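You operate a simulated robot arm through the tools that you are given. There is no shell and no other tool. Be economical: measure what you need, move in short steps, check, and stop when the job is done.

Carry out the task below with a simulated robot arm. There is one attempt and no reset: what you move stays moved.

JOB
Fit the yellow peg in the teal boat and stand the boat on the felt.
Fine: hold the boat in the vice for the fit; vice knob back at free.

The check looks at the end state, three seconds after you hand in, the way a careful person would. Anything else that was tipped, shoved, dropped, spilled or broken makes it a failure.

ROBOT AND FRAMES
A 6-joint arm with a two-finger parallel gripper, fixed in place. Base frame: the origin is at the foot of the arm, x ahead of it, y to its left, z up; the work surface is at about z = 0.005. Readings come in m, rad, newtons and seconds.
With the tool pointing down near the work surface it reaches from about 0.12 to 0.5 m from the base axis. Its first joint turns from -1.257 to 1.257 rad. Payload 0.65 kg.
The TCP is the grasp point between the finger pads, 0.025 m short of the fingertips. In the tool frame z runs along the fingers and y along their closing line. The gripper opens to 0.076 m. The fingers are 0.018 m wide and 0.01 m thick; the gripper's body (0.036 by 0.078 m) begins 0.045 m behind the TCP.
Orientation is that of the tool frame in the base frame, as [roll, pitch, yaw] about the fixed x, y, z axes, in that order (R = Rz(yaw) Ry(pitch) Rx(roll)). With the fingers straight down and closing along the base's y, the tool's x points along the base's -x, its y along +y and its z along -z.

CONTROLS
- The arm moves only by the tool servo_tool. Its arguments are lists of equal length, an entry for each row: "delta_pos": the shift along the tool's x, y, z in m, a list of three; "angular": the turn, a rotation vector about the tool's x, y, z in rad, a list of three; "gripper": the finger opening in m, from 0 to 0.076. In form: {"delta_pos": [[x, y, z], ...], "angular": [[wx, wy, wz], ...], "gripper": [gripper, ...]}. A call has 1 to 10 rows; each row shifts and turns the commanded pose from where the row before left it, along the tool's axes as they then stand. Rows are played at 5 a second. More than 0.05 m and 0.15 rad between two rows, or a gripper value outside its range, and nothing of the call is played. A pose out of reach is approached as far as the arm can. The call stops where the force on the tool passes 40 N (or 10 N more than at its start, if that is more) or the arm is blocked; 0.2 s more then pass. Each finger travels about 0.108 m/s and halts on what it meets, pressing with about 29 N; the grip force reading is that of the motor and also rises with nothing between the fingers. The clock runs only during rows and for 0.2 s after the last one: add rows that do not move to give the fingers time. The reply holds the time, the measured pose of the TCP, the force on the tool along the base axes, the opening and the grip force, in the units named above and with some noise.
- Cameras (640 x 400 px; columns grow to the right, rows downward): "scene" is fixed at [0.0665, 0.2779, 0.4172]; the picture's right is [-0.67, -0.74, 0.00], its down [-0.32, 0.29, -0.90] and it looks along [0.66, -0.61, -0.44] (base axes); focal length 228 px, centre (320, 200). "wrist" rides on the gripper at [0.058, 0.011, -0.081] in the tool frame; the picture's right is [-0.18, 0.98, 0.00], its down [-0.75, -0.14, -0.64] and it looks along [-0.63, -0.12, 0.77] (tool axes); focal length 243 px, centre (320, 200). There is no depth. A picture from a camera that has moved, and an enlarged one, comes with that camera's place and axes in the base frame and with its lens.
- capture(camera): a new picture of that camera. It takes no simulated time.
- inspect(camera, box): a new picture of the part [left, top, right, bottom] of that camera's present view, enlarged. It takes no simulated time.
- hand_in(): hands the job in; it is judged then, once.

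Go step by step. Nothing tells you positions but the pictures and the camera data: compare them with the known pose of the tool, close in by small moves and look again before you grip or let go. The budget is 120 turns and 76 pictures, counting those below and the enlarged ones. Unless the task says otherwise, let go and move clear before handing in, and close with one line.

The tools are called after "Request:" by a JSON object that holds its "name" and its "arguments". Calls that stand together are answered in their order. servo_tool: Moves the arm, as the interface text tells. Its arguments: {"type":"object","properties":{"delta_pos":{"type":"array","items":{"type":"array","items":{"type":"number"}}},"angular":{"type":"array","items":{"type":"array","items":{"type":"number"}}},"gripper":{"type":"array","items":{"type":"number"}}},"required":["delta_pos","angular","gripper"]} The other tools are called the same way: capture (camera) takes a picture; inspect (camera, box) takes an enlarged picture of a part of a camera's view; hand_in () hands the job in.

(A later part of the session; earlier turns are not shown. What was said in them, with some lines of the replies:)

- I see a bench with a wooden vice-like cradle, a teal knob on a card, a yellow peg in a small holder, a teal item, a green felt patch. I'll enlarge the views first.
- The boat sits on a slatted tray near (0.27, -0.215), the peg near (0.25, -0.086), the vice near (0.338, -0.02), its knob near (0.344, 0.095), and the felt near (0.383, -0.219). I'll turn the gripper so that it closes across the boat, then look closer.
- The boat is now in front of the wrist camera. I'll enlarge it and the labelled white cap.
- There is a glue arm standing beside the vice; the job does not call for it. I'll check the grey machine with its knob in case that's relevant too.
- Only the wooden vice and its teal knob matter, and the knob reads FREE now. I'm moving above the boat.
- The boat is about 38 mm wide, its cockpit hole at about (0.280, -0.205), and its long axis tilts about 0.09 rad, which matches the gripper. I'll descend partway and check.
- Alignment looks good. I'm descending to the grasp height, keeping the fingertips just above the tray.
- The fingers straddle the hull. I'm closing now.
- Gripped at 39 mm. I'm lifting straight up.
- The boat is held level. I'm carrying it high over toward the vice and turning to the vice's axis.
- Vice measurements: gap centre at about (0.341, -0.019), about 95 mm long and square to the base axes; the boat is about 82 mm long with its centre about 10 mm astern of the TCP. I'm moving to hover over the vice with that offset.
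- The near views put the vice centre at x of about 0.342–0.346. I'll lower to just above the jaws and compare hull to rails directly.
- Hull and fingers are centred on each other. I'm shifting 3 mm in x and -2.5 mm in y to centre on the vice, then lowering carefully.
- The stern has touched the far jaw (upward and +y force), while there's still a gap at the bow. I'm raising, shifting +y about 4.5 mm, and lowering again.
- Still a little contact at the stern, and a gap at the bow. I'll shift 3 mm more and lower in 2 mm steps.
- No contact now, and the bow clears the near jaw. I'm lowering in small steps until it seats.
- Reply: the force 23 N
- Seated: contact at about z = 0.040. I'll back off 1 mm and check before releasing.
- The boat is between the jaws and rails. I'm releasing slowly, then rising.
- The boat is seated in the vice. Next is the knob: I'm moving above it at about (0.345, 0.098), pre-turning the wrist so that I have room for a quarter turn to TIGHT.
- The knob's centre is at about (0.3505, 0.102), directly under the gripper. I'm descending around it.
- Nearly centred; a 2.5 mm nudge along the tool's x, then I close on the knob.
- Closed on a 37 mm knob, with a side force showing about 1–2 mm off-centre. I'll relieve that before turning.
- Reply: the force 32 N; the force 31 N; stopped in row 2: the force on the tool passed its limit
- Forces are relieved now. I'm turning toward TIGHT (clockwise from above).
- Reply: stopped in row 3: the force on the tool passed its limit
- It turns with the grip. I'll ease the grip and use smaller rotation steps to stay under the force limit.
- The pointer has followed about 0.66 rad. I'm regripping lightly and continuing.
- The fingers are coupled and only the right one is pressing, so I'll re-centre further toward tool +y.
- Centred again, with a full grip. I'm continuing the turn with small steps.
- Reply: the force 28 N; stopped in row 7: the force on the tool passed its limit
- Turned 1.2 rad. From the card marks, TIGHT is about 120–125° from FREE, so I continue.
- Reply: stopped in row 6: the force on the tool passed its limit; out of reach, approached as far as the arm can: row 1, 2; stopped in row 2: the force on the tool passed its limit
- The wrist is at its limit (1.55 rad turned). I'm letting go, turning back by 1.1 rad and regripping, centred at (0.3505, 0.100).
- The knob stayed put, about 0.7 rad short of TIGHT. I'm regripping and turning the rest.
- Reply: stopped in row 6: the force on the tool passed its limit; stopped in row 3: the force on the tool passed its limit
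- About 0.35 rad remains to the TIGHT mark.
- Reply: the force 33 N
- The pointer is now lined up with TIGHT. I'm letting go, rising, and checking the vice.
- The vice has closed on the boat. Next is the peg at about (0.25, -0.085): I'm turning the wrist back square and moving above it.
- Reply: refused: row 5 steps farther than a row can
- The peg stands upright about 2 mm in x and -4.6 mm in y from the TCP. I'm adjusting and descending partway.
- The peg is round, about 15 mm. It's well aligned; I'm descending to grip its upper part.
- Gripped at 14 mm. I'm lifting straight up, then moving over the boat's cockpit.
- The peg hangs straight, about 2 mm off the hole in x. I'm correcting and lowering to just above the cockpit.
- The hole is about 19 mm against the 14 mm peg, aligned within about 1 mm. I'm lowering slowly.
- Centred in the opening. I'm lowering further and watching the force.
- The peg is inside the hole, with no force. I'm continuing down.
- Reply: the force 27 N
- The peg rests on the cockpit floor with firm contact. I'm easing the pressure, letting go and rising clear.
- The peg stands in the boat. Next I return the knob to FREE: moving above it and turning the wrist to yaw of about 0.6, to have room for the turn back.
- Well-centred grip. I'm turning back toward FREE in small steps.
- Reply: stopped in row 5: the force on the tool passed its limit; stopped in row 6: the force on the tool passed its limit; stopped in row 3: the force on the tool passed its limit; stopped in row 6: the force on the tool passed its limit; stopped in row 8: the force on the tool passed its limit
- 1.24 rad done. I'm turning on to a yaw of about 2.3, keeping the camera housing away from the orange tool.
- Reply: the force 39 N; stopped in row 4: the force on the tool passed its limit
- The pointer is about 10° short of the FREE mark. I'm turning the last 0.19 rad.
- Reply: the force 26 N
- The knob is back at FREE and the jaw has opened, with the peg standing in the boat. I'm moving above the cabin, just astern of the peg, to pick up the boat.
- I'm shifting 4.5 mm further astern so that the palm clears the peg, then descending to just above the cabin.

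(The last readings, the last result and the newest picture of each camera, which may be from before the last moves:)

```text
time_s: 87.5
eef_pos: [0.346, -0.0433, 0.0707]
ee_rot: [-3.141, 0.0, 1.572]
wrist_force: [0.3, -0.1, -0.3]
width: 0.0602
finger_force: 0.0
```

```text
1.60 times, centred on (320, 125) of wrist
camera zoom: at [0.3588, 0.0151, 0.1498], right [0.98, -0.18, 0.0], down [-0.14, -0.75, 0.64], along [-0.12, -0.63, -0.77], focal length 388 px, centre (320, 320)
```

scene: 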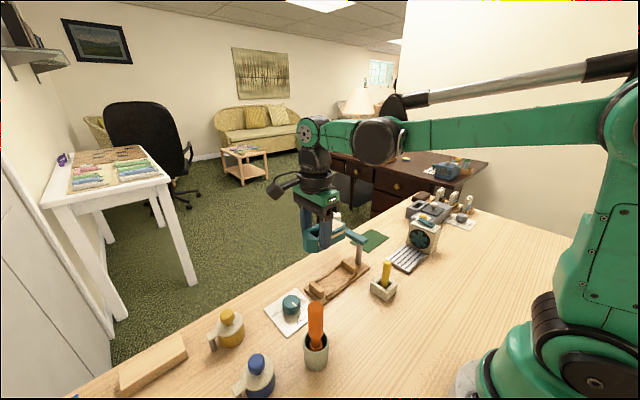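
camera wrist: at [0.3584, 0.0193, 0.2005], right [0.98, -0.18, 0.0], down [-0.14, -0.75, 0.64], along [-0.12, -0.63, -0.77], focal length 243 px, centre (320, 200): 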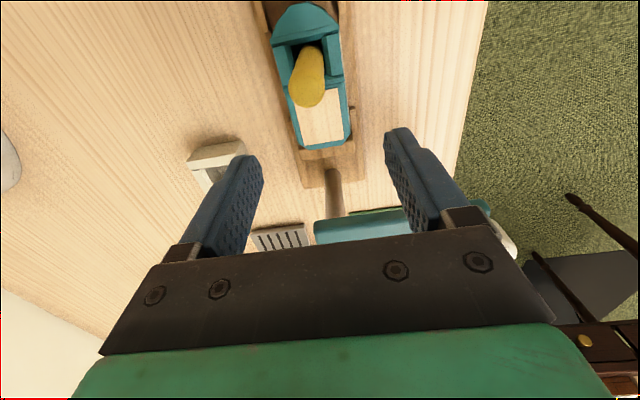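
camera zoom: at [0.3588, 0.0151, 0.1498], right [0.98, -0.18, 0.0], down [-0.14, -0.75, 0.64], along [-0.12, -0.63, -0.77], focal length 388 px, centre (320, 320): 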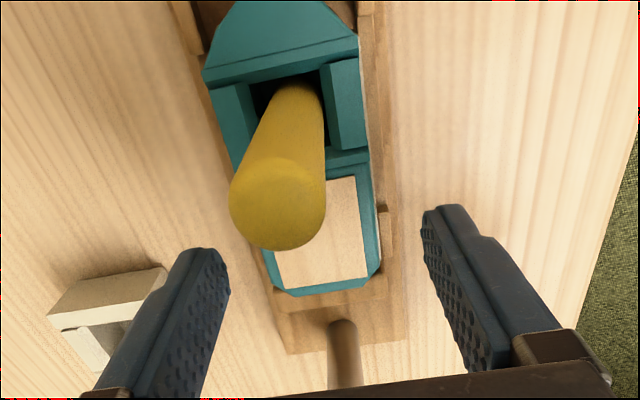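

Centred across the cabin. I'm lowering to grasp height and closing gently.

Request:
{"name": "servo_tool", "arguments": {"delta_pos": [[0, 0, 0.012], [0, 0, 0.008], [0, 0, 0.003], [0, 0, 0], [0, 0, 0]], "angular": [[0, 0, 0], [0, 0, 0], [0, 0, 0], [0, 0, 0], [0, 0, 0]], "gripper": [0.06, 0.06, 0.06, 0.054, 0.048]}}

Request:
{"name": "servo_tool", "arguments": {"delta_pos": [[0, 0, 0], [0, 0, 0], [0, 0, 0], [0, 0, 0], [0, 0, 0], [0, 0, 0]], "angular": [[0, 0, 0], [0, 0, 0], [0, 0, 0], [0, 0, 0], [0, 0, 0], [0, 0, 0]], "gripper": [0.045, 0.042, 0.04, 0.038, 0.034, 0.03]}}

Request:
{"name": "inspect", "arguments": {"camera": "scene", "box": [300, 210, 390, 300]}}

```text
time_s: 88.7
eef_pos: [0.3462, -0.042, 0.0482]
ee_rot: [3.141, 0.0, 1.571]
wrist_force: [-1.3, -0.4, -0.3]
width: 0.0478
finger_force: 0.2
```

```text
time_s: 90.1
eef_pos: [0.3478, -0.0415, 0.0489]
ee_rot: [-3.141, 0.0, 1.571]
wrist_force: [0.2, -0.1, 0.0]
width: 0.039
finger_force: 29.1
```

```text
4.44 times, centred on (345, 255) of scene
camera zoom: at [0.0665, 0.2779, 0.4172], right [-0.67, -0.74, 0.0], down [-0.32, 0.29, -0.9], along [0.66, -0.61, -0.44], focal length 1011 px, centre (209, -44)
```

zoom: 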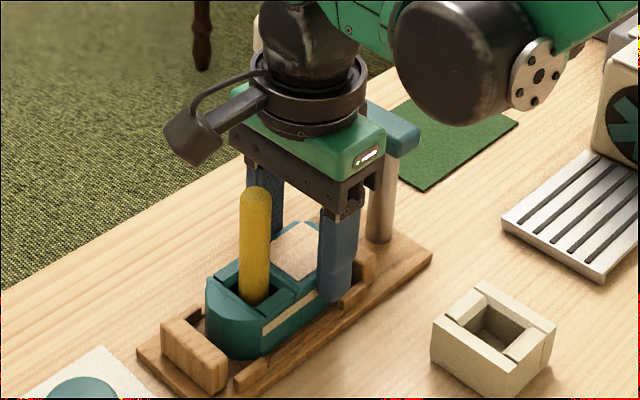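

Gripped at 39 mm, with the palm clear of the peg. I'm lifting smoothly, high enough to pass over the glue arm.

Request:
{"name": "servo_tool", "arguments": {"delta_pos": [[0, 0, -0.003], [0, 0, -0.007], [0, 0, -0.013], [0, 0, -0.02], [0, 0, -0.022], [0, 0, -0.022], [0, 0, -0.022], [0, 0, -0.022], [0, 0, -0.015], [0, 0, -0.008]], "angular": [[0, 0, 0], [0, 0, 0], [0, 0, 0], [0, 0, 0], [0, 0, 0], [0, 0, 0], [0, 0, 0], [0, 0, 0], [0, 0, 0], [0, 0, 0]], "gripper": [0.03, 0.03, 0.03, 0.03, 0.03, 0.03, 0.03, 0.03, 0.03, 0.03]}}

Request:
{"name": "inspect", "arguments": {"camera": "scene", "box": [280, 140, 440, 300]}}

```text
time_s: 92.3
eef_pos: [0.3474, -0.0439, 0.2022]
ee_rot: [-3.141, -0.002, 1.571]
wrist_force: [-0.5, -0.6, -1.0]
width: 0.0391
finger_force: 28.4
```

```text
2.50 times, centred on (360, 220) of scene
camera zoom: at [0.0665, 0.2779, 0.4172], right [-0.67, -0.74, 0.0], down [-0.32, 0.29, -0.9], along [0.66, -0.61, -0.44], focal length 569 px, centre (220, 150)
```

zoom: 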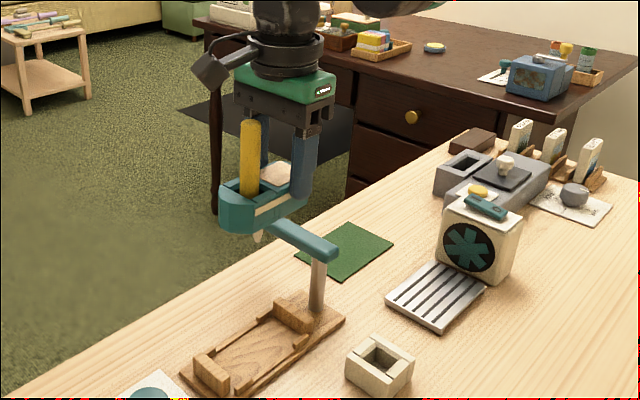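

The boat is level with the peg upright in it. I'm moving smoothly over to above the felt.

Request:
{"name": "servo_tool", "arguments": {"delta_pos": [[-0.01, 0.002, 0], [-0.02, 0.004, 0], [-0.025, 0.005, 0], [-0.025, 0.005, 0], [-0.025, 0.005, 0], [-0.025, 0.005, 0], [-0.025, 0.005, 0], [-0.022, 0.0045, 0], [-0.015, 0.003, 0], [-0.0095, 0.002, 0]], "angular": [[0, 0, 0], [0, 0, 0], [0, 0, 0], [0, 0, 0], [0, 0, 0], [0, 0, 0], [0, 0, 0], [0, 0, 0], [0, 0, 0], [0, 0, 0]], "gripper": [0.03, 0.03, 0.03, 0.03, 0.03, 0.03, 0.03, 0.03, 0.03, 0.03]}}

Request:
{"name": "capture", "arguments": {"camera": "wrist"}}

```text
time_s: 94.5
eef_pos: [0.3856, -0.2453, 0.2035]
ee_rot: [-3.14, 0.001, 1.571]
wrist_force: [0.2, -0.1, -1.2]
width: 0.039
finger_force: 29.2
```

```text
4 pictures are left
camera wrist: at [0.3983, -0.1875, 0.2831], right [0.98, -0.18, 0.0], down [-0.14, -0.75, 0.64], along [-0.12, -0.63, -0.77], focal length 243 px, centre (320, 200)
```

wrist: 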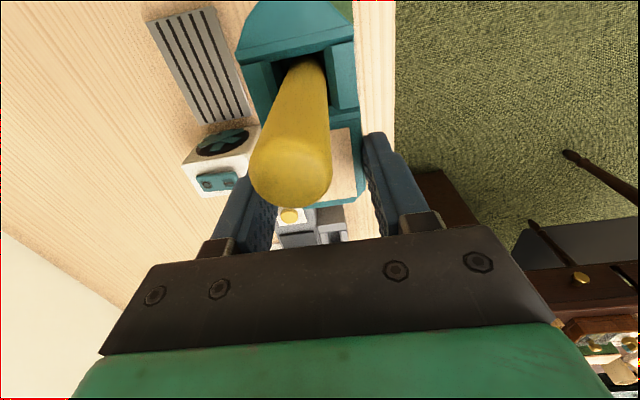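

The boat is over the felt, with estimated margins of about 10 mm all round. I'm lowering to just above it.

Request:
{"name": "servo_tool", "arguments": {"delta_pos": [[0, 0, 0.01], [0, 0, 0.02], [0, 0, 0.025], [0, 0, 0.025], [0, 0, 0.025], [0.001, 0.001, 0.02], [0, 0, 0.012], [0, 0, 0.006], [0, 0, 0]], "angular": [[0, 0, 0], [0, 0, 0], [0, 0, 0], [0, 0, 0], [0, 0, 0], [0, 0, 0], [0, 0, 0], [0, 0, 0], [0, 0, 0]], "gripper": [0.03, 0.03, 0.03, 0.03, 0.03, 0.03, 0.03, 0.03, 0.03]}}

Request:
{"name": "inspect", "arguments": {"camera": "scene", "box": [330, 190, 430, 270]}}

```text
time_s: 96.5
eef_pos: [0.3884, -0.2402, 0.0597]
ee_rot: [-3.141, -0.001, 1.572]
wrist_force: [-0.7, -0.3, -0.2]
width: 0.0388
finger_force: 28.6
```

```text
5.00 times, centred on (380, 230) of scene
camera zoom: at [0.0665, 0.2779, 0.4172], right [-0.67, -0.74, 0.0], down [-0.32, 0.29, -0.9], along [0.66, -0.61, -0.44], focal length 1138 px, centre (20, 50)
```

zoom: 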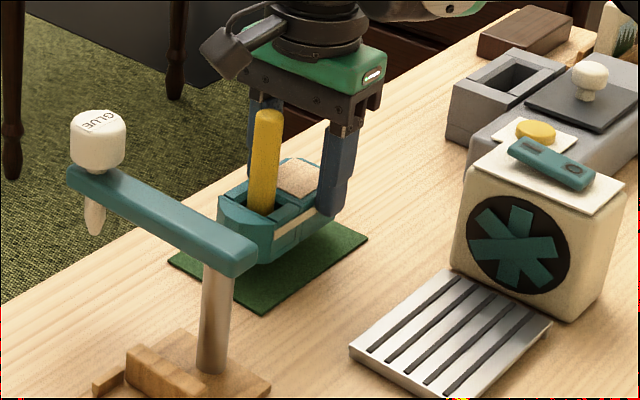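

The boat is well inside the felt outline and about 15 mm above it. I'm setting it down slowly.

Request:
{"name": "servo_tool", "arguments": {"delta_pos": [[0, 0, 0.005], [0, 0, 0.004], [0, 0, 0.002], [0, 0, 0]], "angular": [[0, 0, 0], [0, 0, 0], [0, 0, 0], [0, 0, 0]], "gripper": [0.03, 0.03, 0.03, 0.03]}}

Request:
{"name": "servo_tool", "arguments": {"delta_pos": [[0, 0, 0.001], [0, 0, 0.001], [0, 0, 0]], "angular": [[0, 0, 0], [0, 0, 0], [0, 0, 0]], "gripper": [0.03, 0.03, 0.03]}}

```text
time_s: 97.5
eef_pos: [0.3887, -0.2434, 0.049]
ee_rot: [3.141, 0.001, 1.57]
wrist_force: [-0.3, 0.3, -0.3]
width: 0.0393
finger_force: 29.3
```

```text
time_s: 98.3
eef_pos: [0.3877, -0.2424, 0.0461]
ee_rot: [-3.14, 0.001, 1.57]
wrist_force: [1.3, 0.2, -1.4]
width: 0.0389
finger_force: 29.1
```

Request:
{"name": "servo_tool", "arguments": {"delta_pos": [[0, 0, 0.001], [0, 0, 0.001], [0, 0, 0]], "angular": [[0, 0, 0], [0, 0, 0], [0, 0, 0]], "gripper": [0.03, 0.03, 0.03]}}

Request:
{"name": "servo_tool", "arguments": {"delta_pos": [[0, 0, 0.001], [0, 0, 0]], "angular": [[0, 0, 0], [0, 0, 0]], "gripper": [0.03, 0.03]}}

```text
time_s: 99.1
eef_pos: [0.3888, -0.2438, 0.0441]
ee_rot: [-3.14, 0.0, 1.571]
wrist_force: [0.3, 0.2, -1.1]
width: 0.0393
finger_force: 29.2
```

```text
time_s: 99.7
eef_pos: [0.3885, -0.2437, 0.0429]
ee_rot: [-3.141, 0.001, 1.571]
wrist_force: [-0.4, -1.6, 9.5]
width: 0.0391
finger_force: 29.2
```

It touches down at about 9 N. I'm opening slowly and rising clear.

Request:
{"name": "servo_tool", "arguments": {"delta_pos": [[0, 0, -0.0003], [0, 0, 0], [0, 0, 0], [0, 0, 0], [0, 0, -0.01], [0, 0, -0.02], [0, 0, -0.03], [0, 0, -0.03], [0, 0, -0.03], [0, 0, -0.02]], "angular": [[0, 0, 0], [0, 0, 0], [0, 0, 0], [0, 0, 0], [0, 0, 0], [0, 0, 0], [0, 0, 0], [0, 0, 0], [0, 0, 0], [0, 0, 0]], "gripper": [0.036, 0.041, 0.047, 0.055, 0.055, 0.055, 0.055, 0.055, 0.055, 0.055]}}

Request:
{"name": "capture", "arguments": {"camera": "scene"}}

```text
time_s: 101.9
eef_pos: [0.3896, -0.2415, 0.1846]
ee_rot: [3.14, 0.0, 1.572]
wrist_force: [0.1, 0.0, 0.2]
width: 0.055
finger_force: 0.0
```

```text
2 pictures are left
```

scene: 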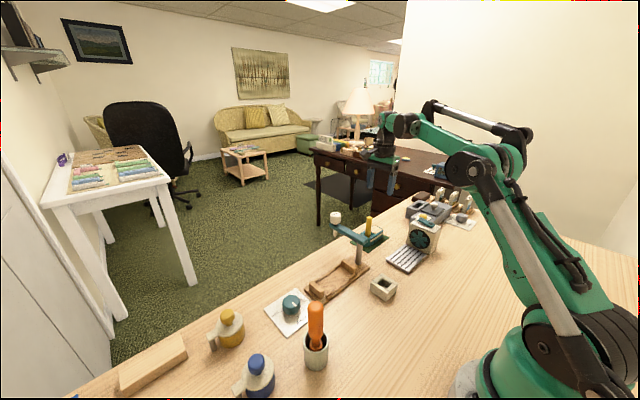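

Request:
{"name": "inspect", "arguments": {"camera": "scene", "box": [270, 200, 410, 320]}}

```text
3.33 times, centred on (340, 260) of scene
camera zoom: at [0.0665, 0.2779, 0.4172], right [-0.67, -0.74, 0.0], down [-0.32, 0.29, -0.9], along [0.66, -0.61, -0.44], focal length 758 px, centre (253, 0)
```

zoom: 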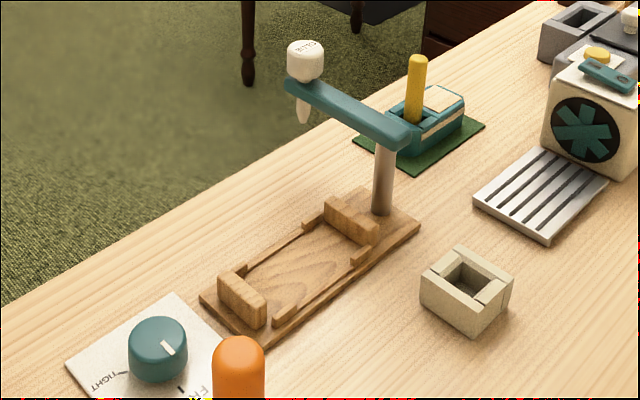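

The boat stands on the felt with the peg upright in it, the knob points at FREE, and nothing else has moved. I'm handing in.

Request:
{"name": "hand_in", "arguments": {}}

```text
The job is handed in.
```

The yellow peg is in the teal boat, fitted while the vice held it, and the boat stands on the felt with the vice knob back at FREE; the job is handed in.
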